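You operate a simulated robot arm through the tools that you are given. There is no shell and no other tool. Be economical: measure what you need, move in short steps, check, and stop when the job is done.

The job below is to be done with a simulated robot arm. You get a single attempt, and the scene is never put back.

TASK
Close up the pump drum, heater switch off first.
Fine: heat dial to OFF, spout aside, yellow lid and vent shut.
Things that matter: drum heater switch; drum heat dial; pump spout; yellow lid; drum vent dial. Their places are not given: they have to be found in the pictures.

Only the result counts: the job must be done as asked and must still hold three seconds after the hand-in. Knocking over, shifting, dropping, spilling or breaking anything else fails it. A push-on lid holds only when it is set on centred and level and pressed home; a screw cap is set on level and turned clockwise until tight.

THE ROBOT
A 6-joint arm with a two-finger parallel gripper, fixed in place. Base frame: the origin is at the foot of the arm, x ahead of it, y to its left, z up; the work surface is at about z = 0.882. Units: m, rad, N and s.
With the tool pointing down near the work surface it reaches from about 0.26 to 0.66 m from the base axis. Its first joint turns from -1.152 to 1.152 rad. Payload 2.9 kg.
Tool frame: the origin (TCP) lies between the finger pads and is the grasp point; the fingertips stand 0.03 m ahead of it; z points along the fingers, y is the line along which they close. Largest opening 0.11 m; finger width 0.02, thickness 0.01; the body of the gripper, 0.048 by 0.112 m, starts 0.055 m behind the TCP.
Orientation is that of the tool frame in the base frame, as a unit quaternion [x, y, z, w]. With the fingers straight down and closing along the base's y, the tool's x points along the base's -x, its y along +y and its z along -z.

THE INTERFACE
- The arm moves only by the tool apply_moves. Its argument "increments" is one flat list of numbers, 7 for each row, row after row: the closure, from 0 (fully open) to 1 (shut), then the shift along the base's x, y, z in units of 100 mm (1.0 is 100 mm), then the turn, a rotation vector about the base's x, y, z in units of 45 degrees (1.0 is 45 degrees). In form: [jaw, x, y, z, ax, ay, az, jaw, x, y, z, ax, ay, az, ...]. A call has 1 to 10 rows; each row is the pose to reach, as a shift and turn from the pose commanded when the call began. A call with a number of a shift or a turn outside -1 to 1 is refused whole. Each row takes 0.2 s and may step no farther than 0.05 m and 0.15 rad from the row before; otherwise, or with a gripper value out of range, the whole call is refused. Where a pose cannot be reached the arm comes as near as it can. A force on the tool above 60 N (or 10 N above the force at the start of the call, whichever is more), or a blocked arm, ends the call early, and 0.2 s more pass. Each finger travels about 0.108 m/s and halts on what it meets, pressing with about 44 N; the grip force reading is that of the motor and also rises with nothing between the fingers. The clock runs only during rows and for 0.2 s after the last one: add rows that repeat a pose to give the fingers time. It gives the time, the measured TCP pose, the force on the tool (base axes), the opening and the grip force at its end, in the units of the frame above (readings bear some noise), and new pictures: "pictures" is both (left out), scene, wrist or none.
- Cameras (640 x 400 px; columns grow to the right, rows downward): "scene" is fixed at [0.102, 0.4591, 1.3945]; the picture's right is [-0.45, -0.89, 0.00], its down [-0.42, 0.21, -0.88] and it looks along [0.79, -0.40, -0.47] (base axes); focal length 232 px, centre (320, 200). "wrist" rides on the gripper at [-0.036, 0, -0.057] in the tool frame; the picture's right is [0.00, -1.00, 0.00], its down [0.97, 0.00, -0.24] and it looks along [0.24, 0.00, 0.97] (tool axes); focal length 218 px, centre (320, 200).
- measure_at(camera, pixels): for up to 12 pixels [column, row] of the newest picture of that camera ("zoom" is the newest enlarged one), the place [x, y, z] in the base frame of the surface seen there, good to about 0.003 m. The clock stands still meanwhile.
- close_up(camera, box): a new picture of the part [left, top, right, bottom] of that camera's present view, enlarged. The clock stands still meanwhile.
- finish_job(): hands the job in; it is judged then, once.

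Keep the steps short. Do not move on a guess: measure, check each grasp and each placing, and mend mistakes. In all there are 80 turns and 120 pictures (those below and enlarged ones count). Leave the gripper open and the arm clear of the work at the hand-in unless told otherwise, and finish with a single line.

The tools are called after "Emit:" by a JSON object that holds its "method" and its "body". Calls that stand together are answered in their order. apply_moves: Moves the arm, as the interface text tells. Its arguments: {"type":"object","properties":{"increments":{"type":"array","items":{"type":"number"}},"pictures":{"type":"string","enum":["both","scene","wrist","none"]}},"required":["increments"]} The other tools are called the same way: measure_at (camera, pixels) gives the place of the surface under pixels of a picture; close_up (camera, box) takes an enlarged picture of a part of a camera's view; finish_job () hands the job in.

At the start:

```text
time_s: 0.0
tool_pos: [0.3478, 0.1555, 1.3029]
tcp_rot: [0.0, 1.0, 0.001, 0.0]
contact_force: [0.8, 0.6, -0.5]
grip_width: 0.1102
finger_force: 0.2
```

scene: 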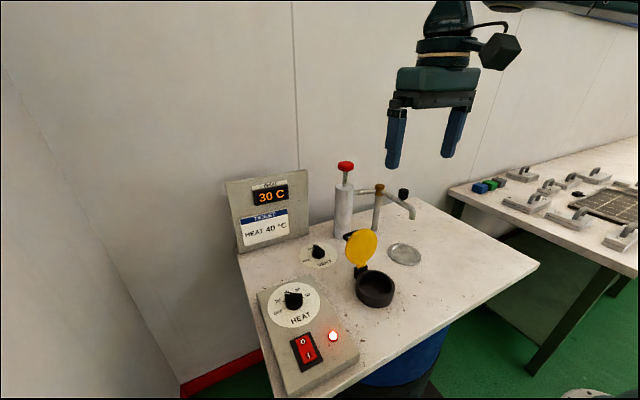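
wrist: 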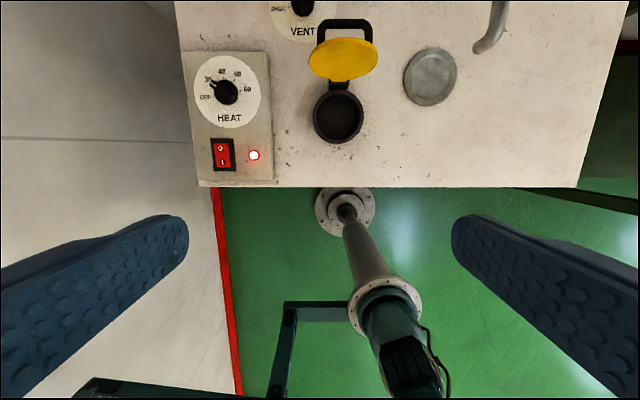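

I see the heater panel (switch, dial), vent dial, yellow hinged lid, and spout. I'll take enlarged views first.

Emit:
{"method": "close_up", "body": {"camera": "scene", "box": [230, 230, 390, 390]}}

Emit:
{"method": "close_up", "body": {"camera": "scene", "box": [290, 150, 450, 310]}}

Emit:
{"method": "close_up", "body": {"camera": "wrist", "box": [180, 0, 520, 200]}}

Emit:
{"method": "measure_at", "body": {"camera": "wrist", "pixels": [[220, 149], [222, 162], [225, 92], [212, 84], [254, 155], [340, 118], [344, 60], [343, 25], [430, 76], [492, 40], [302, 8], [240, 175]]}}

Emit:
{"method": "measure_at", "body": {"camera": "scene", "pixels": [[302, 343], [309, 361], [293, 299], [318, 250], [361, 248], [375, 285], [403, 193], [411, 213], [378, 188], [345, 166], [343, 210], [360, 270]]}}

```text
2.50 times, centred on (310, 310) of scene
```

zoom: 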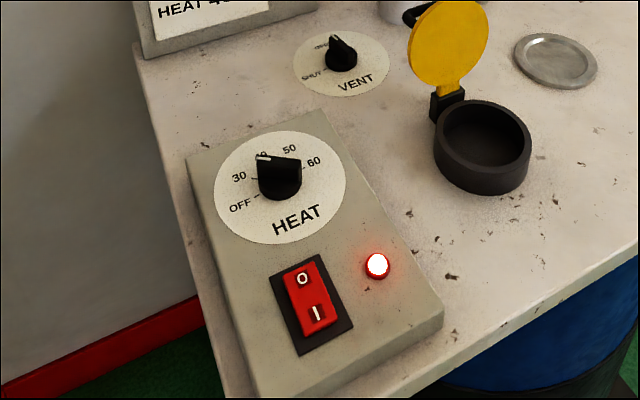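

```text
2.50 times, centred on (370, 230) of scene
```

zoom: 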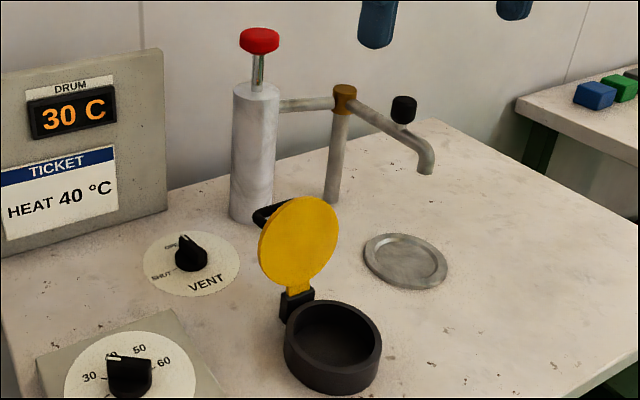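

```text
1.88 times, centred on (350, 100) of wrist
```

zoom: 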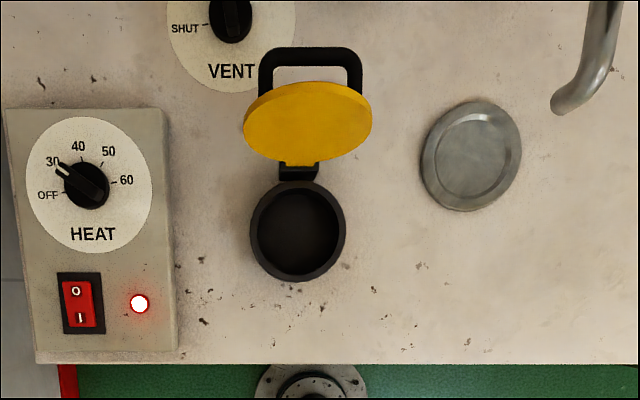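

```text
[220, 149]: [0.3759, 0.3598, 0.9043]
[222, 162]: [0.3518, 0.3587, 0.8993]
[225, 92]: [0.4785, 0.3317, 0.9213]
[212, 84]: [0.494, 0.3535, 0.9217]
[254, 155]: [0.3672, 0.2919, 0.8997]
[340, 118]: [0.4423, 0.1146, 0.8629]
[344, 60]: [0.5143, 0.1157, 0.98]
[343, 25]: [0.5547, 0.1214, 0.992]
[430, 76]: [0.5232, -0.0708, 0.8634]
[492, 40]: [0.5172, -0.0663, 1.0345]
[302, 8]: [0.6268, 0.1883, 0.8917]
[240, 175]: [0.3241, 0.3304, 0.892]
```

```text
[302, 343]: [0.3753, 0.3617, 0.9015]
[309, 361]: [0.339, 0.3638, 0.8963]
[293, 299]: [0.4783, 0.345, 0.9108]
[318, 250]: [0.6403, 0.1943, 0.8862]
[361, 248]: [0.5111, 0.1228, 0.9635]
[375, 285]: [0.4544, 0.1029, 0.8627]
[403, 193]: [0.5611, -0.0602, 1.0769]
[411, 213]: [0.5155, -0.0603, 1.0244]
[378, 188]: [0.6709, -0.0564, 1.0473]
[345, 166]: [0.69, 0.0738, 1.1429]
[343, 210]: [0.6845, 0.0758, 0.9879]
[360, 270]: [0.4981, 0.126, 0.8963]
```

The switch's LED is lit, so it is on; the 0 end is at about (0.376, 0.360). I'll move toward it with the fingers closing, staying high.

Emit:
{"method": "apply_moves", "body": {"increments": [1, 0.05, 0.33, -0.33, 0, 0, 0, 1, 0.1, 0.66, -0.66, 0, 0, 0, 1, 0.1, 1.0, -1.0, 0, 0, 0], "pictures": "none"}}

Emit:
{"method": "apply_moves", "body": {"increments": [1, 0, 0.33, -0.33, 0, 0, 0, 1, 0, 0.66, -0.66, 0, 0, 0, 1, 0, 1.0, -1.0, 0, 0, 0]}}

```text
time_s: 0.8
tool_pos: [0.3575, 0.2579, 1.2016]
tcp_rot: [0.001, 1.0, 0.0, 0.001]
contact_force: [0.1, -0.2, 0.1]
grip_width: 0.0
finger_force: 37.6
```

```text
time_s: 1.6
tool_pos: [0.3584, 0.3564, 1.1031]
tcp_rot: [0.0, 1.0, 0.001, 0.001]
contact_force: [-0.2, 0.3, 0.0]
grip_width: 0.0
finger_force: 37.7
```

scene: 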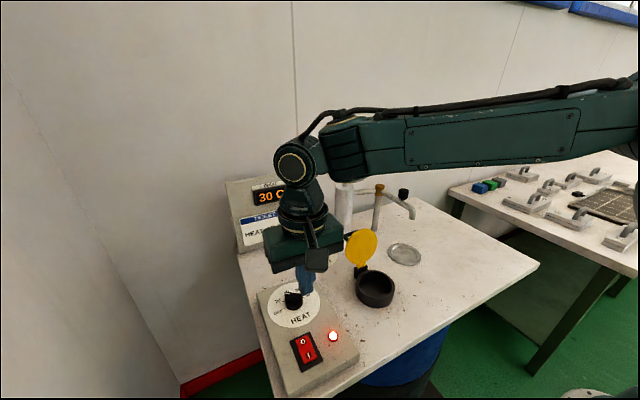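
wrist: 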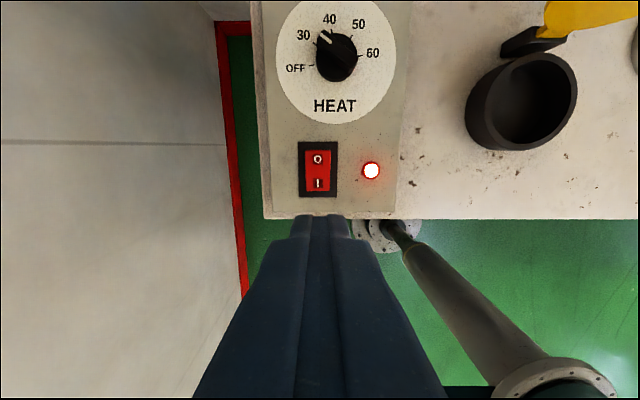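

Emit:
{"method": "measure_at", "body": {"camera": "wrist", "pixels": [[318, 152], [318, 159], [318, 170], [318, 184], [318, 191], [307, 160], [329, 160], [335, 62], [325, 38], [350, 78], [340, 125], [400, 40]]}}

Emit:
{"method": "close_up", "body": {"camera": "wrist", "box": [260, 0, 420, 200]}}

```text
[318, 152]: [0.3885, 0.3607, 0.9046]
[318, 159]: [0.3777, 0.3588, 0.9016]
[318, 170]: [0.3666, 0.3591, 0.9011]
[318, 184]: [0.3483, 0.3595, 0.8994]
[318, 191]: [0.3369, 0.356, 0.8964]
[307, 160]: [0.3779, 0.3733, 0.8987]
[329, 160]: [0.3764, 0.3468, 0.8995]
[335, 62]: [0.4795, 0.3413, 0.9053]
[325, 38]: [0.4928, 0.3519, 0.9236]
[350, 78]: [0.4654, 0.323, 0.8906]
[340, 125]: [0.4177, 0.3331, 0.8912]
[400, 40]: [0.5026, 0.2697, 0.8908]
```

```text
2.00 times, centred on (340, 100) of wrist
```

zoom: 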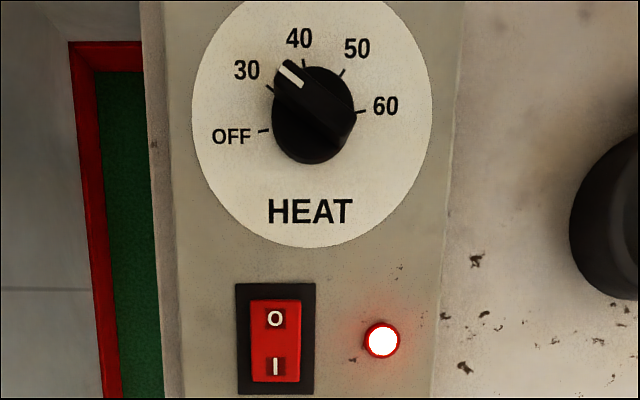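

The 0 end is raised (0.9046) versus the I end (0.896), so I'll press near x=0.382, y=0.360. First approach.

Emit:
{"method": "apply_moves", "body": {"increments": [1, 0.25, 0.04, -0.4, 0, 0, 0, 1, 0.25, 0.04, -0.8, 0, 0, 0, 1, 0.25, 0.04, -1.0, 0, 0, 0], "pictures": "none"}}

Emit:
{"method": "apply_moves", "body": {"increments": [1, 0, 0, -0.35, 0, 0, 0, 1, 0, 0, -0.6, 0, 0, 0, 1, 0, 0, -0.7, 0, 0, 0, 1, 0, 0, -0.76, 0, 0, 0, 1, 0, 0, -0.78, 0, 0, 0]}}

```text
time_s: 2.4
tool_pos: [0.3835, 0.3587, 1.0025]
tcp_rot: [0.0, 1.0, 0.001, 0.0]
contact_force: [0.0, -0.2, 0.5]
grip_width: 0.0
finger_force: 37.4
```

```text
time_s: 3.6
tool_pos: [0.3823, 0.3606, 0.928]
tcp_rot: [0.001, 1.0, 0.004, 0.003]
contact_force: [-8.1, -9.9, 46.8]
grip_width: 0.0
finger_force: 37.3
```

scene: 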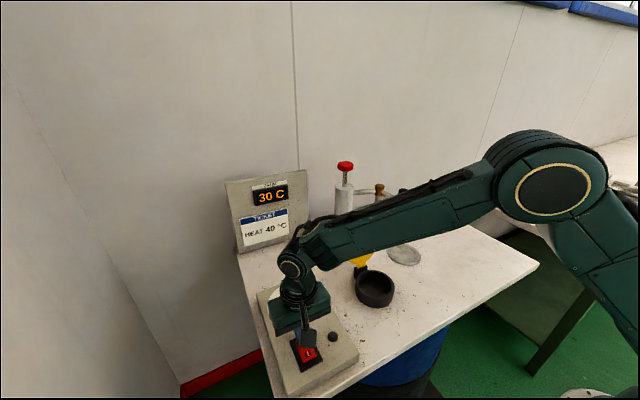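
wrist: 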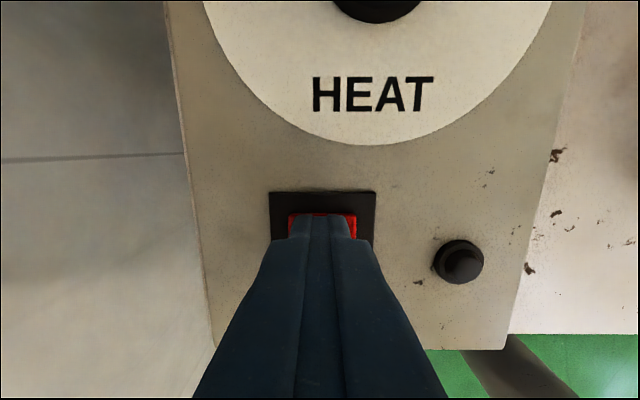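

The lamp is dark: switch off. I'll lift and open, keeping an eye on it.

Emit:
{"method": "apply_moves", "body": {"increments": [1, 0, 0, 0.4, 0, 0, 0, 1, 0, -0.1, 0.8, 0, 0, 0, 0.5, 0.2, -0.25, 1.0, 0, 0, 0, 0.5, 0.2, -0.25, 1.0, 0, 0, 0]}}

Emit:
{"method": "close_up", "body": {"camera": "wrist", "box": [220, 0, 460, 260]}}

```text
time_s: 4.6
tool_pos: [0.4013, 0.3344, 1.0255]
tcp_rot: [0.0, 1.0, 0.001, 0.001]
contact_force: [0.8, -0.2, 0.0]
grip_width: 0.0552
finger_force: 0.1
```

scene: 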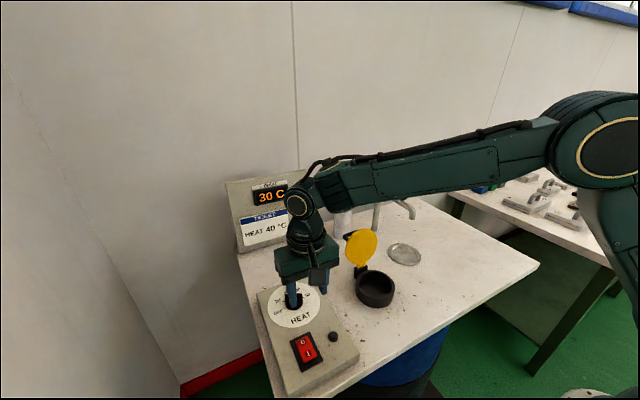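
wrist: 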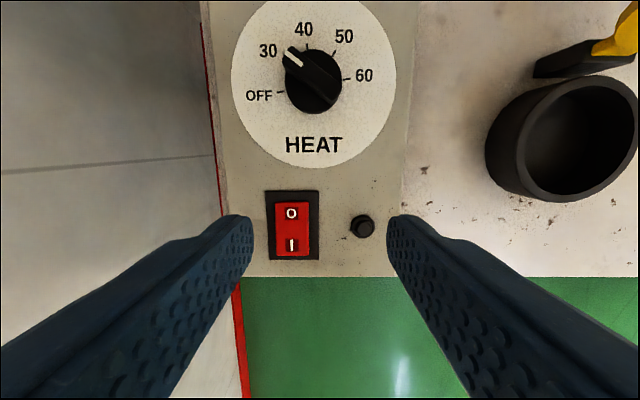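

```text
1.54 times, centred on (340, 130) of wrist
```

zoom: 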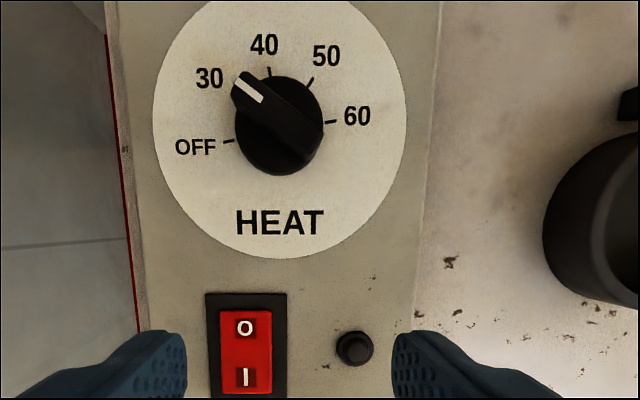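

Switch stays off. Now I'll measure the heat dial: ticks, disc edges and knob bar.

Emit:
{"method": "measure_at", "body": {"camera": "wrist", "pixels": [[280, 92], [307, 46], [333, 56], [347, 79], [235, 85], [393, 85], [314, 165], [291, 53], [300, 64], [313, 78], [332, 98], [314, 108]]}}

```text
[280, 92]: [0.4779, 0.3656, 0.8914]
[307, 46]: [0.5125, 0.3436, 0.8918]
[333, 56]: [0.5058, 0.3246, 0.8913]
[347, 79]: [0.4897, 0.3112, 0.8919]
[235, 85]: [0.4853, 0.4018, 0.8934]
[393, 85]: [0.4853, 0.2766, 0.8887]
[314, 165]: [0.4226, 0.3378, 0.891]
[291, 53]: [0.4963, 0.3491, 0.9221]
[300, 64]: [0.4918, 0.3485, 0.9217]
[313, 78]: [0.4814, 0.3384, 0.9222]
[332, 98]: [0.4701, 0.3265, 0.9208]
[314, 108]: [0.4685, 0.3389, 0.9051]
```

Dial centre ≈ (0.485, 0.3385), bar direction ≈ 42°, OFF at ≈ 104°. I'll move above it and turn the gripper by 42° so it closes across the bar.

Emit:
{"method": "apply_moves", "body": {"increments": [0.55, 0.2, 0.01, 0, 0, 0, 0.18, 0.55, 0.4, 0.02, -0.1, 0, 0, 0.36, 0.55, 0.6, 0.03, -0.2, 0, 0, 0.54, 0.55, 0.8, 0.04, -0.3, 0, 0, 0.72, 0.55, 0.82, 0.04, -0.4, 0, 0, 0.9, 0.55, 0.82, 0.04, -0.4, 0, 0, 0.93]}}

Emit:
{"method": "close_up", "body": {"camera": "scene", "box": [250, 240, 350, 340]}}

```text
time_s: 6.0
tool_pos: [0.4842, 0.3387, 0.9848]
tcp_rot: [-0.359, 0.933, 0.001, 0.0]
contact_force: [-1.1, -0.4, 0.0]
grip_width: 0.0494
finger_force: 0.0
```

scene: 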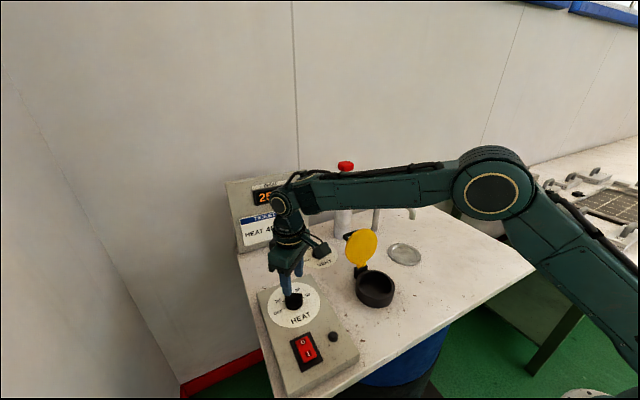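
wrist: 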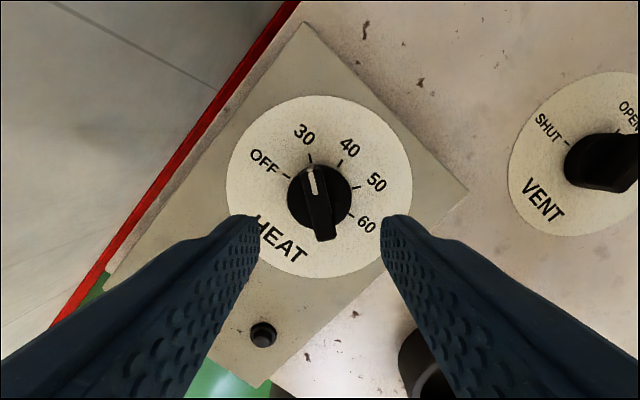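

```text
4.00 times, centred on (300, 290) of scene
```

zoom: 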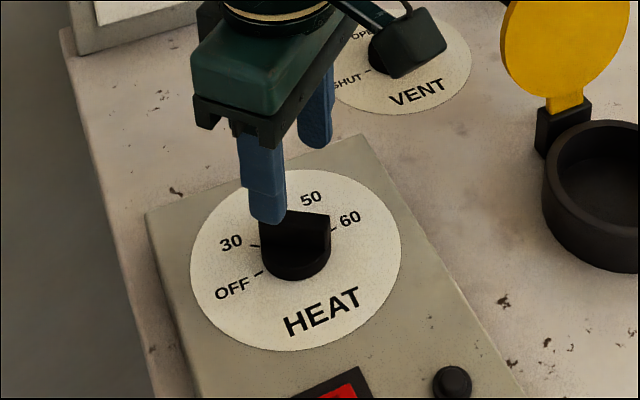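

Emit:
{"method": "measure_at", "body": {"camera": "wrist", "pixels": [[312, 171], [315, 190], [318, 205], [324, 234], [310, 158], [288, 177], [340, 163], [356, 187], [351, 215], [316, 235], [334, 233], [598, 160]]}}

```text
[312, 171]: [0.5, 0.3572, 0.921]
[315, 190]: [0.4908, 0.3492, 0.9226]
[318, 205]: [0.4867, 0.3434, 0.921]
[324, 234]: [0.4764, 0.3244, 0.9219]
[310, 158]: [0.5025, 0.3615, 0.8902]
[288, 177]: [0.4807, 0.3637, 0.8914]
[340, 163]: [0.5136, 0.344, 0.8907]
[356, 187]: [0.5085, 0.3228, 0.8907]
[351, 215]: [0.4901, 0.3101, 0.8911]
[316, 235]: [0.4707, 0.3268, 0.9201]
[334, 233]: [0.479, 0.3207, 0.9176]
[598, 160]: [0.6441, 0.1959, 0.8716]
```

The bar is nearer 49°, about at 30. I'll turn 7° more, go down so the tips clear the base, and close on the bar.

Emit:
{"method": "apply_moves", "body": {"increments": [0.55, 0.01, 0.0, -0.15, 0, 0, 0.155, 0.55, 0.01, 0, -0.35, 0, 0, 0.155, 0.55, 0.01, 0, -0.46, 0, 0, 0.155, 1, 0.01, 0, -0.46, 0, 0, 0.155, 1, 0.01, 0, -0.46, 0, 0, 0.155, 1, 0.01, 0, -0.46, 0, 0, 0.155]}}

```text
time_s: 7.4
tool_pos: [0.4855, 0.3403, 0.94]
tcp_rot: [-0.414, 0.91, 0.001, -0.001]
contact_force: [-5.0, 7.1, -1.2]
grip_width: 0.0128
finger_force: 45.0
```

scene: 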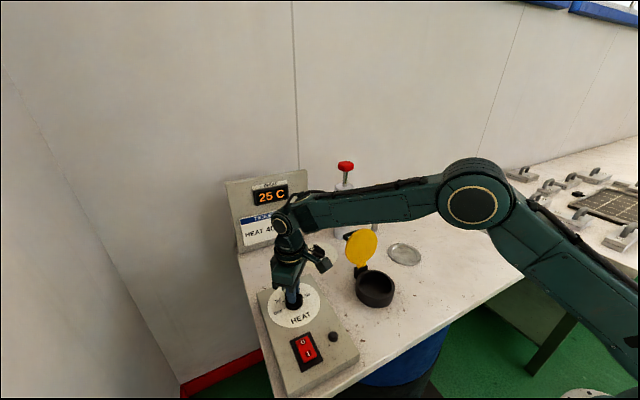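
wrist: 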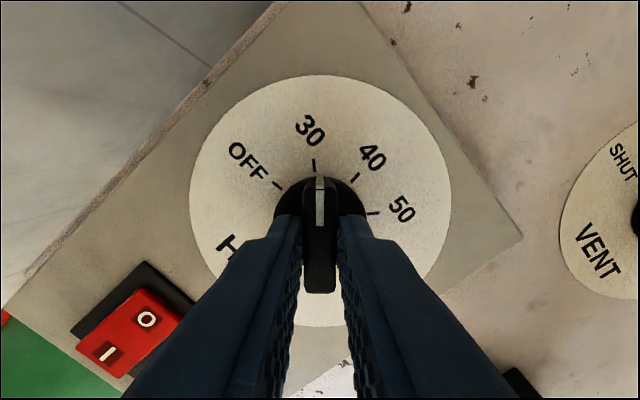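

Gripped (12.8 mm). I'll turn counter‑clockwise about 45° first, then check.

Emit:
{"method": "apply_moves", "body": {"increments": [1, 0, 0, 0, 0, 0, 0.18, 1, 0, 0, 0, 0, 0, 0.36, 1, 0, 0, 0, 0, 0, 0.54, 1, 0, 0, 0, 0, 0, 0.72, 1, 0, 0, 0, 0, 0, 0.9, 1, 0, 0, 0, 0, 0, 1.0]}}

```text
time_s: 8.8
tool_pos: [0.4855, 0.3394, 0.9386]
tcp_rot: [0.731, -0.682, -0.001, 0.0]
contact_force: [-13.8, 10.0, 6.9]
grip_width: 0.0127
finger_force: 44.6
```

scene: 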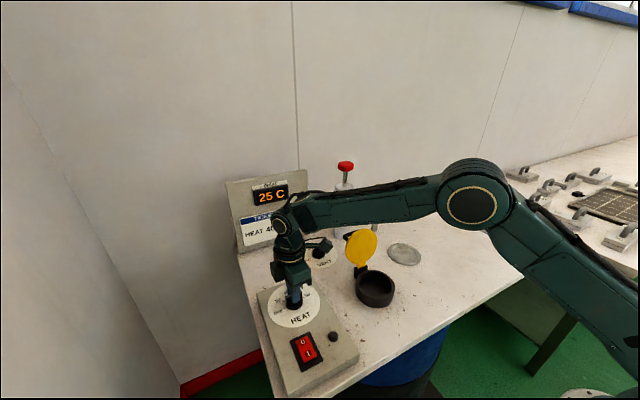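
wrist: 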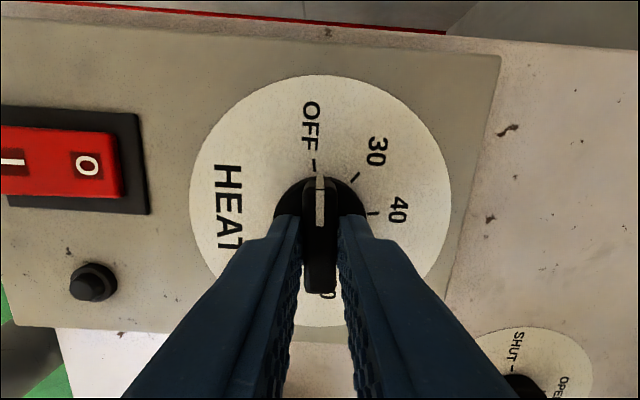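

Pointer is just short of the OFF tick (tick at col 314, bar at 320). About 7° more.

Emit:
{"method": "apply_moves", "body": {"increments": [1, 0, 0, 0, 0, 0, 0.1, 1, 0, 0, 0, 0, 0, 0.18, 1, 0, 0, 0, 0, 0, 0.18], "pictures": "wrist"}}

```text
time_s: 9.6
tool_pos: [0.4847, 0.339, 0.9378]
tcp_rot: [0.777, -0.629, -0.001, 0.0]
contact_force: [-13.7, 14.0, 2.8]
grip_width: 0.0128
finger_force: 44.8
```

wrist: 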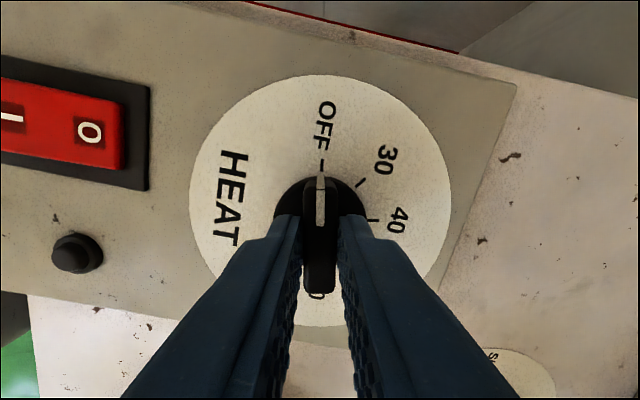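

Aligned with OFF. Release, lift straight up, and check.

Emit:
{"method": "apply_moves", "body": {"increments": [0.6, 0, 0, 0, 0, 0, 0, 0.55, 0, 0, 0, 0, 0, 0, 0.55, 0, 0, 0.3, 0, 0, 0, 0.55, 0, 0, 0.7, 0, 0, -0.18, 0.55, 0, 0, 1.0, 0, 0, -0.36]}}

Emit:
{"method": "close_up", "body": {"camera": "wrist", "box": [220, 60, 420, 260]}}

```text
time_s: 10.8
tool_pos: [0.4874, 0.3415, 1.0404]
tcp_rot: [-0.68, 0.733, 0.0, 0.0]
contact_force: [-0.4, 0.4, -0.6]
grip_width: 0.0496
finger_force: 0.1
```

scene: 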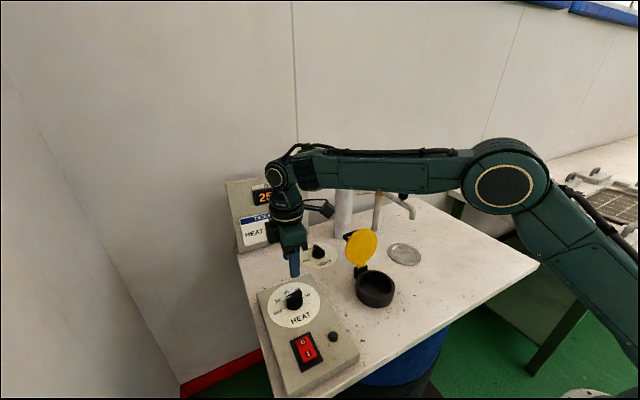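
wrist: 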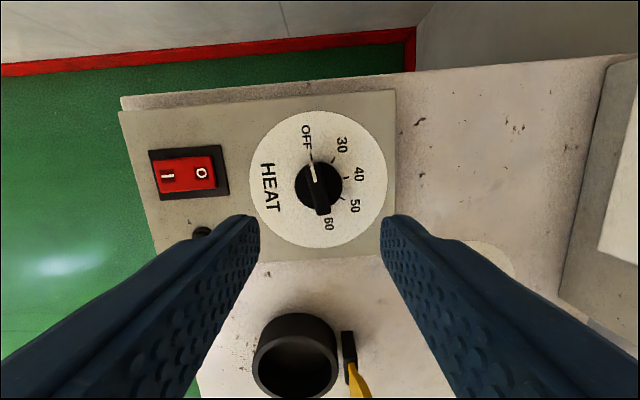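

```text
2.00 times, centred on (320, 160) of wrist
```

zoom: 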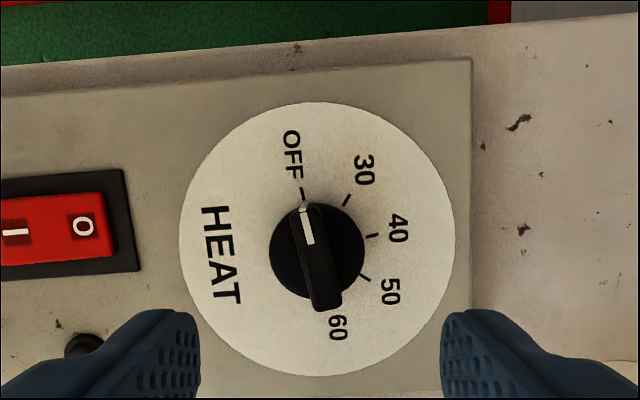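

Heat dial is at OFF. Next I'll move up and toward the vent dial, turning the gripper back.

Emit:
{"method": "apply_moves", "body": {"increments": [0.55, 0.1, -0.15, 0.1, 0, 0, -0.18, 0.55, 0.2, -0.3, 0.2, 0, 0, -0.36, 0.55, 0.3, -0.45, 0.3, 0, 0, -0.54, 0.55, 0.4, -0.6, 0.4, 0, 0, -0.72, 0.55, 0.5, -0.8, 0.4, 0, 0, -0.9, 0.55, 0.5, -1.0, 0.4, 0, 0, -0.95], "pictures": "wrist"}}

Emit:
{"method": "close_up", "body": {"camera": "wrist", "box": [250, 0, 450, 200]}}

```text
time_s: 12.2
tool_pos: [0.5378, 0.238, 1.0784]
tcp_rot: [-0.366, 0.931, 0.001, 0.0]
contact_force: [0.4, 0.2, 0.0]
grip_width: 0.0495
finger_force: 0.1
```

wrist: 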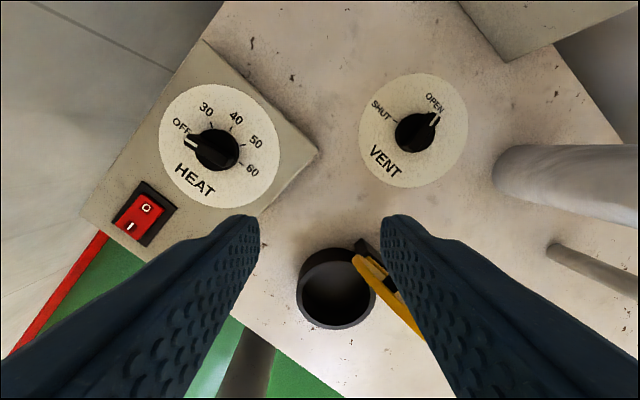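

```text
2.00 times, centred on (350, 100) of wrist
```

zoom: 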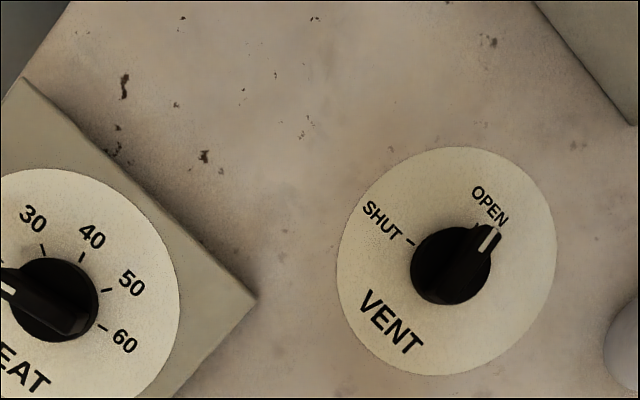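

Emit:
{"method": "measure_at", "body": {"camera": "zoom", "pixels": [[411, 243], [476, 227], [491, 238], [484, 247], [462, 262], [440, 283], [345, 270], [552, 252], [455, 152], [440, 370], [390, 200], [430, 290]]}}

```text
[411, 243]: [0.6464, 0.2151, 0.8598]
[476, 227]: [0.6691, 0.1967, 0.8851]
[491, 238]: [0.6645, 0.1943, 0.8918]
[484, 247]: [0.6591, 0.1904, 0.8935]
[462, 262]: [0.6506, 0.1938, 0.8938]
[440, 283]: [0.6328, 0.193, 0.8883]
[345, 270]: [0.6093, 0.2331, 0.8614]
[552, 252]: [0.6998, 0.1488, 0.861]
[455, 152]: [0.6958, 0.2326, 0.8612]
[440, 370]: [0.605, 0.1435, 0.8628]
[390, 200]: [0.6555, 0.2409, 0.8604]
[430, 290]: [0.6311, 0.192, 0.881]
```

Vent dial centre ≈ (0.652, 0.190), knob top ≈ 0.893, pointing to OPEN (~8°); SHUT at ≈ 102°. It's near the reach limit. I'll check where the display board is first and then move over it.

Emit:
{"method": "measure_at", "body": {"camera": "scene", "pixels": [[306, 232], [242, 249], [300, 175], [345, 190], [360, 245], [351, 233]]}}

Emit:
{"method": "apply_moves", "body": {"increments": [0.6, 0.2, -0.1, -0.1, 0, 0, -0.18, 0.6, 0.4, -0.2, -0.2, 0, 0, -0.36, 0.6, 0.6, -0.35, -0.4, 0, 0, -0.54, 0.6, 0.8, -0.48, -0.6, 0, 0, -0.72, 0.6, 1.0, -0.48, -0.7, 0, 0, -0.78, 0.6, 1.0, -0.48, -0.7, 0, 0, -0.78]}}

```text
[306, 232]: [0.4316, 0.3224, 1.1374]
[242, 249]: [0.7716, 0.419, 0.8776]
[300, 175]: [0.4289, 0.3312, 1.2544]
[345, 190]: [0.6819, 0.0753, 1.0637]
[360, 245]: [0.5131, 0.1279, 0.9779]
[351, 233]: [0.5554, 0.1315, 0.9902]
```

```text
time_s: 13.6
tool_pos: [0.6361, 0.1908, 1.0084]
tcp_rot: [-0.068, 0.998, 0.001, 0.001]
contact_force: [0.4, 0.5, -0.1]
grip_width: 0.0441
finger_force: 0.0
```

scene: 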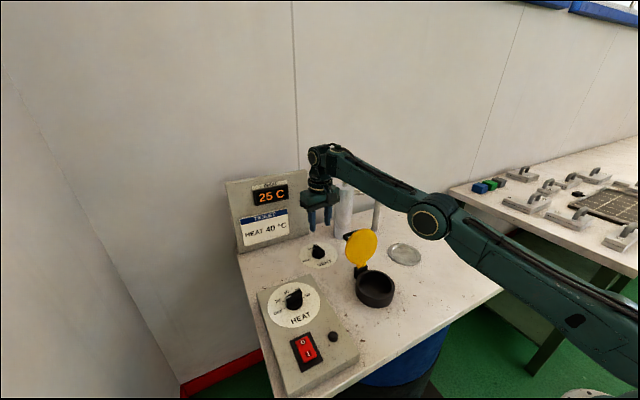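
wrist: 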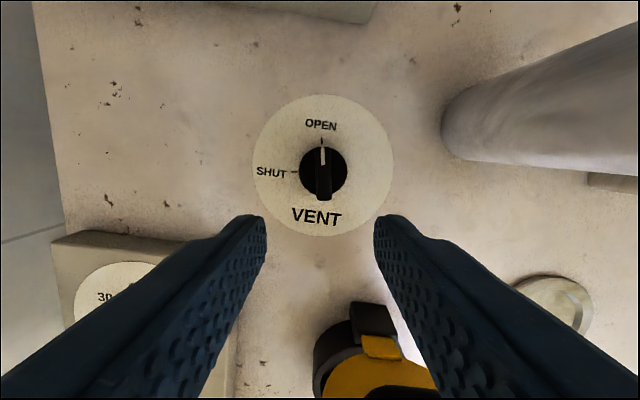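

Emit:
{"method": "measure_at", "body": {"camera": "wrist", "pixels": [[322, 145], [323, 160], [324, 178], [325, 196], [294, 171], [322, 139], [255, 165], [392, 165], [322, 96], [322, 236], [338, 160], [306, 160]]}}

```text
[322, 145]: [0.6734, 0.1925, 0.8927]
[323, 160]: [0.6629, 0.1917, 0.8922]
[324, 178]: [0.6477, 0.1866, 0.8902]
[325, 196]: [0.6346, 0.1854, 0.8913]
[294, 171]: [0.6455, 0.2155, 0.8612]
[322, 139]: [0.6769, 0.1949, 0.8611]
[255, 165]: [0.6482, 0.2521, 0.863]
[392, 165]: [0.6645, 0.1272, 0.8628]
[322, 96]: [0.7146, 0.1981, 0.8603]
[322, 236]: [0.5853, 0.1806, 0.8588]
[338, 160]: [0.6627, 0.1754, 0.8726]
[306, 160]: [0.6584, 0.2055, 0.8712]
```

Bar at ~10.4°, centre (0.652, 0.189). Going down partway to check that this spot is reachable.

Emit:
{"method": "apply_moves", "body": {"increments": [0.6, 0.16, -0.015, -0.2, 0, 0, 0.05, 0.6, 0.16, -0.015, -0.5, 0, 0, 0.05, 0.6, 0.16, -0.015, -0.75, 0, 0, 0.05], "pictures": "wrist"}}

```text
time_s: 14.4
tool_pos: [0.6513, 0.1879, 0.9331]
tcp_rot: [-0.088, 0.996, 0.0, 0.001]
contact_force: [-0.2, 0.1, 0.3]
grip_width: 0.0441
finger_force: 0.0
out of reach, approached as far as the arm can: row 1, 2
```

wrist: 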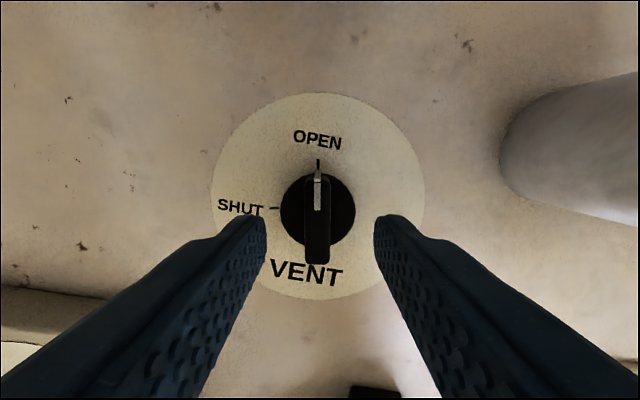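

Reached at z=0.933. Down 27 mm more and close on the bar.

Emit:
{"method": "apply_moves", "body": {"increments": [0.6, 0, 0.01, -0.15, 0, 0, 0, 0.6, 0, 0.01, -0.26, 0, 0, 0, 1, 0, 0.01, -0.26, 0, 0, 0, 1, 0, 0.01, -0.26, 0, 0, 0, 1, 0, 0.01, -0.26, 0, 0, 0], "pictures": "wrist"}}

```text
time_s: 15.6
tool_pos: [0.6508, 0.1906, 0.9089]
tcp_rot: [-0.088, 0.996, 0.002, -0.001]
contact_force: [0.2, -2.3, -1.5]
grip_width: 0.0127
finger_force: 45.2
```

wrist: 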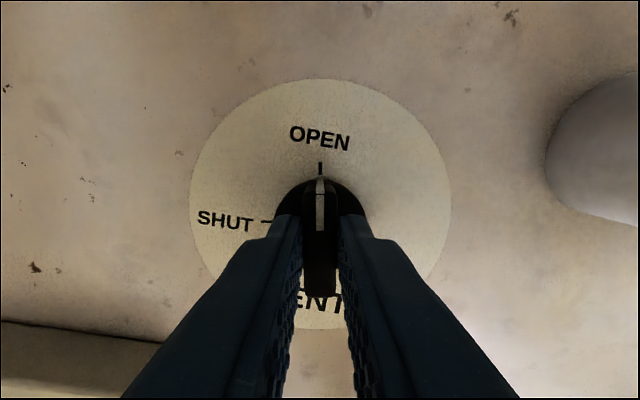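

Gripped. Turn 45° first, then the rest.

Emit:
{"method": "apply_moves", "body": {"increments": [1, 0, 0, 0, 0, 0, 0.18, 1, 0, 0, 0, 0, 0, 0.36, 1, 0, 0, 0, 0, 0, 0.54, 1, 0, 0, 0, 0, 0, 0.72, 1, 0, 0, 0, 0, 0, 0.9, 1, 0, 0, 0, 0, 0, 1.0], "pictures": "none"}}

Emit:
{"method": "apply_moves", "body": {"increments": [1, 0, 0, 0, 0, 0, 0.18, 1, 0, 0, 0, 0, 0, 0.36, 1, 0, 0, 0, 0, 0, 0.54, 1, 0, 0, 0, 0, 0, 0.72, 1, 0, 0, 0, 0, 0, 0.9, 1, 0, 0, 0, 0, 0, 1.0]}}

```text
time_s: 17.0
tool_pos: [0.6508, 0.1914, 0.9083]
tcp_rot: [-0.465, 0.885, 0.001, -0.002]
contact_force: [-16.6, 1.7, 5.7]
grip_width: 0.0129
finger_force: 45.3
```

```text
time_s: 18.4
tool_pos: [0.6504, 0.1915, 0.9099]
tcp_rot: [0.767, -0.641, -0.002, 0.003]
contact_force: [-28.7, 9.9, 10.2]
grip_width: 0.0127
finger_force: 44.8
```

scene: 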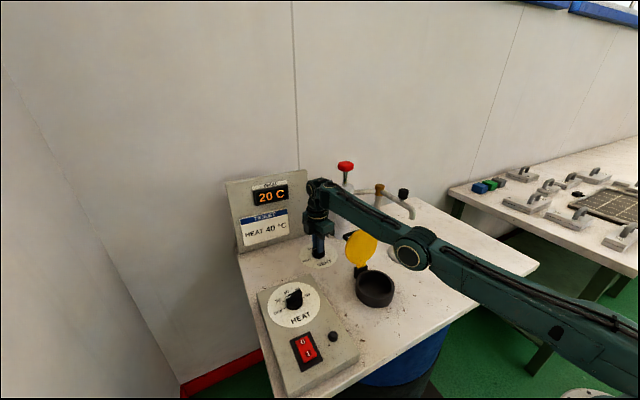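
wrist: 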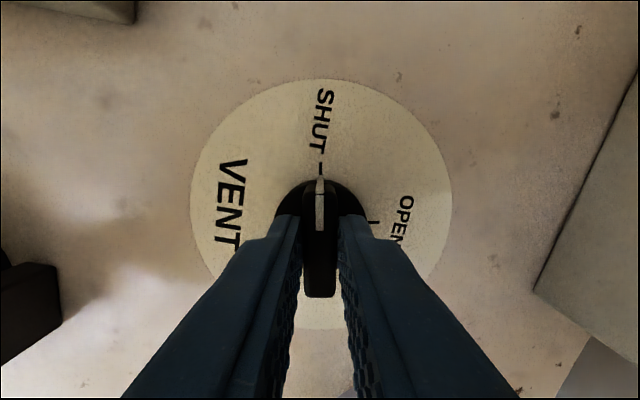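

Pointer meets the SHUT tick. Release and lift, then look.

Emit:
{"method": "apply_moves", "body": {"increments": [0.6, 0, 0, 0, 0, 0, 0, 0.55, 0, 0, 0, 0, 0, 0, 0.55, 0, 0, 0.25, 0, 0, 0, 0.55, -0.2, 0.1, 0.6, 0, 0, -0.18, 0.55, -0.4, 0.2, 1.0, 0, 0, -0.36], "pictures": "wrist"}}

Emit:
{"method": "close_up", "body": {"camera": "wrist", "box": [220, 60, 420, 260]}}

```text
time_s: 19.6
tool_pos: [0.6125, 0.2114, 1.0088]
tcp_rot: [-0.668, 0.744, 0.0, 0.0]
contact_force: [-0.3, 1.0, -0.3]
grip_width: 0.0495
finger_force: 0.1
```

wrist: 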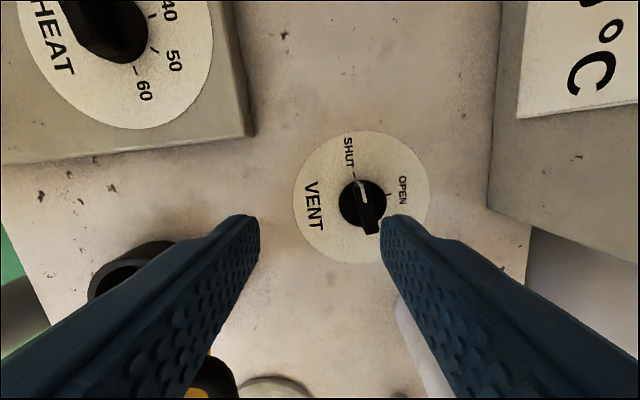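

```text
2.00 times, centred on (320, 160) of wrist
```

zoom: 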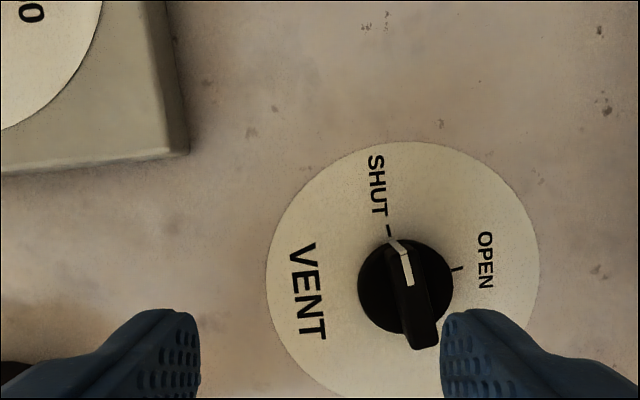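

Vent is at SHUT. Now rise and travel over toward the spout, closing the fingers and turning the gripper straight.

Emit:
{"method": "apply_moves", "body": {"increments": [1, 0, 0, 0.45, 0, 0, -0.18, 1, -0.1, 0, 0.9, 0, 0, -0.36, 1, -0.3, -0.2, 1.0, 0, 0, -0.54, 1, -0.5, -0.5, 1.0, 0, 0, -0.72, 1, -0.7, -0.8, 1.0, 0, 0, -0.9, 1, -0.8, -1.0, 1.0, 0, 0, -1.0], "pictures": "none"}}

Emit:
{"method": "apply_moves", "body": {"increments": [1, -0.1, -0.3, 0.2, 0, 0, -0.18, 1, -0.2, -0.6, 0.4, 0, 0, -0.36, 1, -0.3, -0.9, 0.4, 0, 0, -0.54, 1, -0.4, -1.0, 0.4, 0, 0, -0.72, 1, -0.4, -1.0, 0.4, 0, 0, -0.86]}}

```text
time_s: 21.0
tool_pos: [0.531, 0.1116, 1.1075]
tcp_rot: [-0.333, 0.943, 0.001, 0.0]
contact_force: [0.1, -0.4, -0.3]
grip_width: 0.0
finger_force: 37.8
```

```text
time_s: 22.2
tool_pos: [0.492, 0.0105, 1.1472]
tcp_rot: [-0.002, 1.0, 0.001, 0.0]
contact_force: [0.7, 0.4, -0.8]
grip_width: 0.0
finger_force: 38.1
```

scene: 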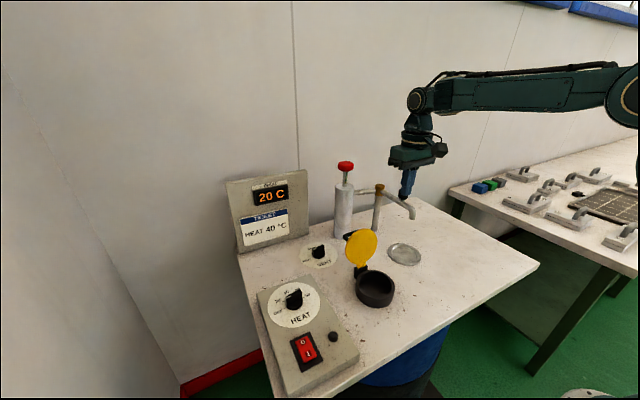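
wrist: 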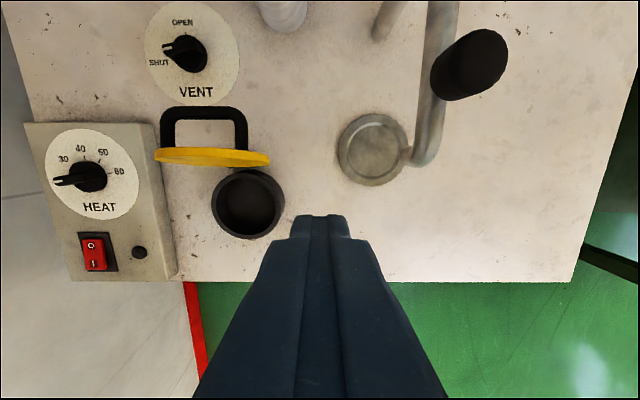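

Emit:
{"method": "measure_at", "body": {"camera": "wrist", "pixels": [[425, 158], [431, 130], [432, 100], [430, 70], [430, 20], [458, 55], [470, 45], [490, 60], [450, 90], [385, 20], [372, 148], [475, 70]]}}

Emit:
{"method": "measure_at", "body": {"camera": "scene", "pixels": [[404, 190], [404, 197], [411, 214], [412, 207], [395, 196], [386, 190], [378, 185], [379, 205], [377, 228], [390, 193]]}}

Emit:
{"method": "close_up", "body": {"camera": "scene", "box": [340, 150, 440, 270]}}

```text
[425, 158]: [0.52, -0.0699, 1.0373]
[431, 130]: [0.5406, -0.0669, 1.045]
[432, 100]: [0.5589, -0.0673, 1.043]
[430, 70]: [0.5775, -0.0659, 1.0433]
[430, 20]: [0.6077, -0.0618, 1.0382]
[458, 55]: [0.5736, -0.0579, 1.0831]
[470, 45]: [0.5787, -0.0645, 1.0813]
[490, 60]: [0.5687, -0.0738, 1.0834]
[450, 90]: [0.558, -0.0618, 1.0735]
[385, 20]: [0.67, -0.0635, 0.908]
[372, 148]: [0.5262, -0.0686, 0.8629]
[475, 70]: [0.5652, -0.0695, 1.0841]
```

```text
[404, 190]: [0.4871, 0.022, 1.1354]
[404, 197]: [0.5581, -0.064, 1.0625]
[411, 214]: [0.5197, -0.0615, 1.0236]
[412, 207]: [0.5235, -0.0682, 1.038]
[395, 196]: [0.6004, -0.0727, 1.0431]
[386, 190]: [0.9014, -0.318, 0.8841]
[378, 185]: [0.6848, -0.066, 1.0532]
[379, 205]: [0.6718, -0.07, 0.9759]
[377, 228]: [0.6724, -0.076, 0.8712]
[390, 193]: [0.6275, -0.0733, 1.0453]
```

```text
3.33 times, centred on (390, 210) of scene
```

zoom: 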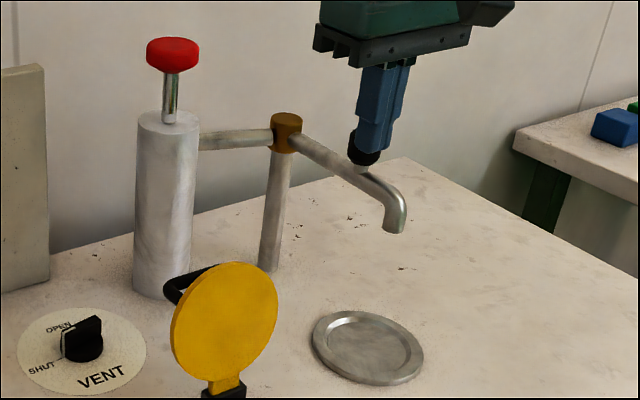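

Spout knob is centred at about (0.568, -0.066), top 1.084; tube top 1.045; post at about (0.675, -0.069). I'll go above the knob with open fingers.

Emit:
{"method": "apply_moves", "body": {"increments": [0.4, 0.25, -0.25, 0.1, 0, 0, 0, 0.4, 0.5, -0.5, 0.1, 0, 0, 0, 0.4, 0.76, -0.76, 0.1, 0, 0, 0, 0.4, 0.76, -0.76, 0, 0, 0, 0]}}

```text
time_s: 23.2
tool_pos: [0.5679, -0.0649, 1.1495]
tcp_rot: [-0.001, 1.0, 0.0, 0.0]
contact_force: [0.1, -0.5, -0.6]
grip_width: 0.0661
finger_force: 0.1
```

scene: 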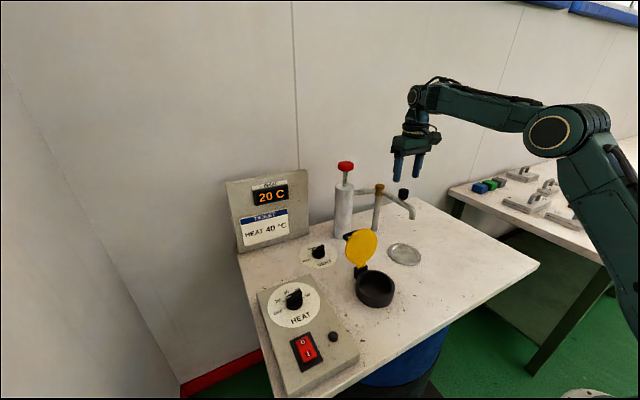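
wrist: 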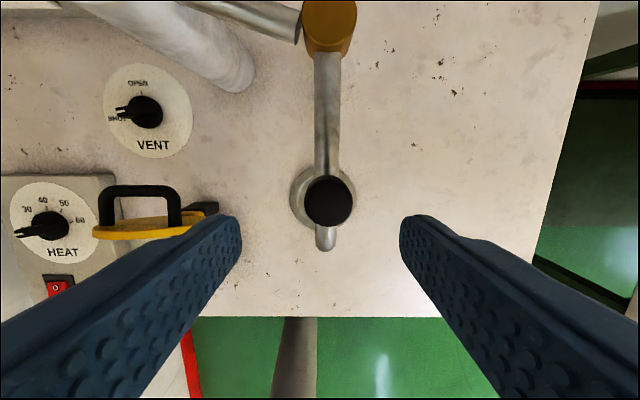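

Emit:
{"method": "measure_at", "body": {"camera": "wrist", "pixels": [[329, 10], [329, 200], [306, 200], [352, 200], [329, 180], [329, 222], [325, 240], [326, 100]]}}

```text
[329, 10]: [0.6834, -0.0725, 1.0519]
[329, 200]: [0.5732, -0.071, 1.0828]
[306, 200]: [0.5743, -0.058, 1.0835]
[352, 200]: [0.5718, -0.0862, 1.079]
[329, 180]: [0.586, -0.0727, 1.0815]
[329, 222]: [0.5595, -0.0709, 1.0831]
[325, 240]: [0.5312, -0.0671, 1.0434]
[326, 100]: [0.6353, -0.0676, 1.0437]
```

Knob centre (0.5725, -0.0715). Lower to z 1.082 and close on it.

Emit:
{"method": "apply_moves", "body": {"increments": [0.4, 0.045, -0.055, -0.3, 0, 0, 0, 0.4, 0.045, -0.055, -0.66, 0, 0, 0, 1, 0.045, -0.055, -0.66, 0, 0, 0, 1, 0.045, -0.055, -0.66, 0, 0, 0, 1, 0.045, -0.055, -0.66, 0, 0, 0], "pictures": "scene"}}

```text
time_s: 24.4
tool_pos: [0.5719, -0.07, 1.0805]
tcp_rot: [-0.001, 1.0, 0.0, 0.0]
contact_force: [-1.2, 0.0, -1.5]
grip_width: 0.029
finger_force: 44.8
```

scene: 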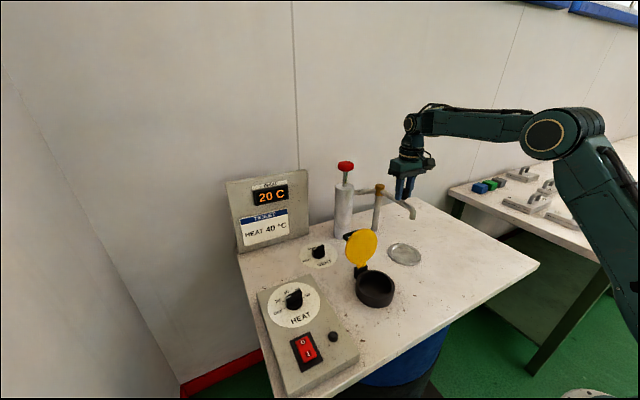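

Gripped (29 mm). Swing the spout toward -y along its arc, 40° first.

Emit:
{"method": "apply_moves", "body": {"increments": [1, 0.0105, -0.1496, 0, 0, 0, 0.178, 1, 0.0416, -0.2963, 0, 0, 0, 0.356, 1, 0.0929, -0.4372, 0, 0, 0, 0.533, 1, 0.1633, -0.5697, 0, 0, 0, 0.711, 1, 0.2515, -0.691, 0, 0, 0, 0.889]}}

```text
time_s: 25.6
tool_pos: [0.5965, -0.1398, 1.0807]
tcp_rot: [-0.345, 0.939, 0.0, 0.0]
contact_force: [-0.2, -7.3, -16.0]
grip_width: 0.0293
finger_force: 45.3
```

scene: 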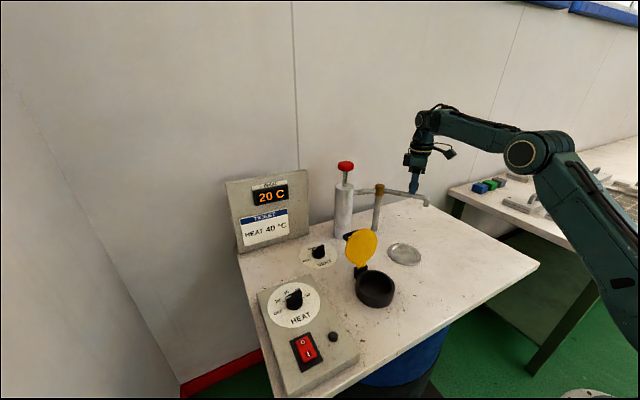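
wrist: 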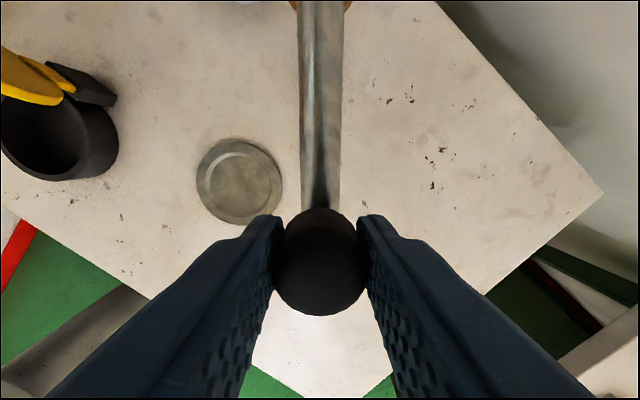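

It swings freely. Continue to about 64° (near reach limit).

Emit:
{"method": "apply_moves", "body": {"increments": [1, 0.1042, -0.1079, 0, 0, 0, 0.178, 1, 0.2224, -0.2002, 0, 0, 0, 0.356, 1, 0.3522, -0.2752, 0, 0, 0, 0.533]}}

```text
time_s: 26.4
tool_pos: [0.6225, -0.1605, 1.0803]
tcp_rot: [-0.527, 0.85, 0.004, -0.003]
contact_force: [-23.6, -41.6, 5.3]
grip_width: 0.0294
finger_force: 45.3
out of reach, approached as far as the arm can: row 3
```

scene: 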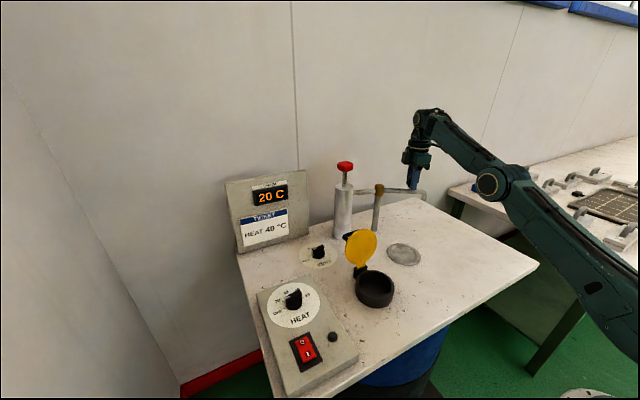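
wrist: 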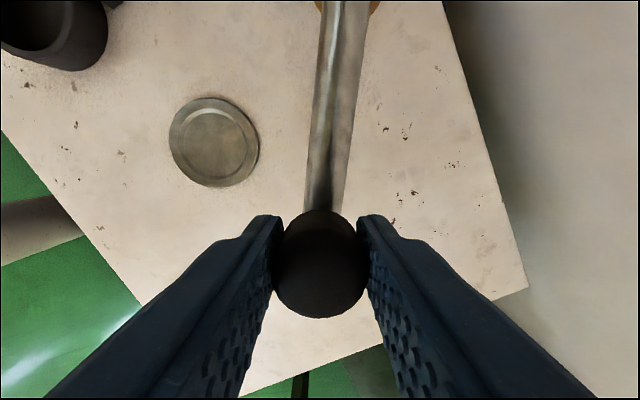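

Spout has swung about 57°, and the tangential load is nil. I'll release and lift, then nudge it a little farther with closed fingers.

Emit:
{"method": "apply_moves", "body": {"increments": [0.4, -0.3, 0.2, 0, 0, 0, -0.4, 0.4, -0.3, 0.2, 0, 0, 0, -0.4], "pictures": "none"}}

```text
refused: row 1 steps farther than a row can; nothing moved
```

Correcting: open in place first, then lift with a small pull-back.

Emit:
{"method": "apply_moves", "body": {"increments": [0.4, -0.1, 0.07, 0, 0, 0, 0, 0.4, -0.1, 0.07, 0, 0, 0, 0, 0.4, -0.1, 0.07, 0.3, 0, 0, 0, 0.4, -0.1, 0.07, 0.6, 0, 0, 0]}}

```text
time_s: 27.4
tool_pos: [0.6076, -0.1436, 1.1355]
tcp_rot: [-0.532, 0.847, 0.001, 0.0]
contact_force: [-0.5, 0.9, 0.1]
grip_width: 0.0659
finger_force: 0.1
out of reach, approached as far as the arm can: row 4
```

scene: 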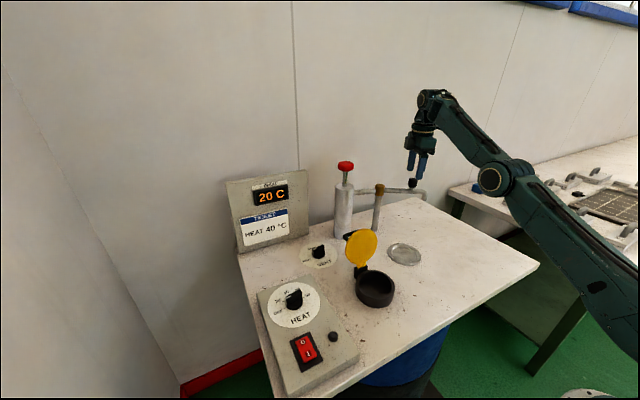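
wrist: 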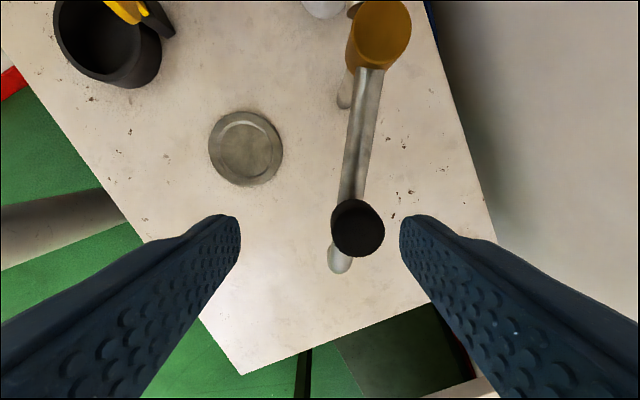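

Emit:
{"method": "measure_at", "body": {"camera": "wrist", "pixels": [[358, 228], [338, 262], [360, 140], [375, 25], [348, 190]]}}

```text
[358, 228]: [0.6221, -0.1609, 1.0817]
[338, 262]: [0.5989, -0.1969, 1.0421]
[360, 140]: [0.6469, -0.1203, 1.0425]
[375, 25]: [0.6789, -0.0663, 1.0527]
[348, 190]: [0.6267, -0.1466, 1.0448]
```

Spout now at ~59°. I'll back off with fingers closed to the near side to push it further.

Emit:
{"method": "apply_moves", "body": {"increments": [0.4, 0, 0, 0.2, 0, 0, 0, 0.6, -0.3, 0, 0.2, 0, 0, 0, 1, -0.6, 0, 0.2, 0, 0, 0, 1, -0.6, -0.2, 0.1, 0, 0, 0, 1, -0.6, -0.2, 0, 0, 0, 0], "pictures": "none"}}

```text
time_s: 28.6
tool_pos: [0.5469, -0.1637, 1.1371]
tcp_rot: [-0.531, 0.847, 0.0, 0.0]
contact_force: [0.0, -0.2, -0.1]
grip_width: 0.0002
finger_force: 38.3
out of reach, approached as far as the arm can: row 1
```

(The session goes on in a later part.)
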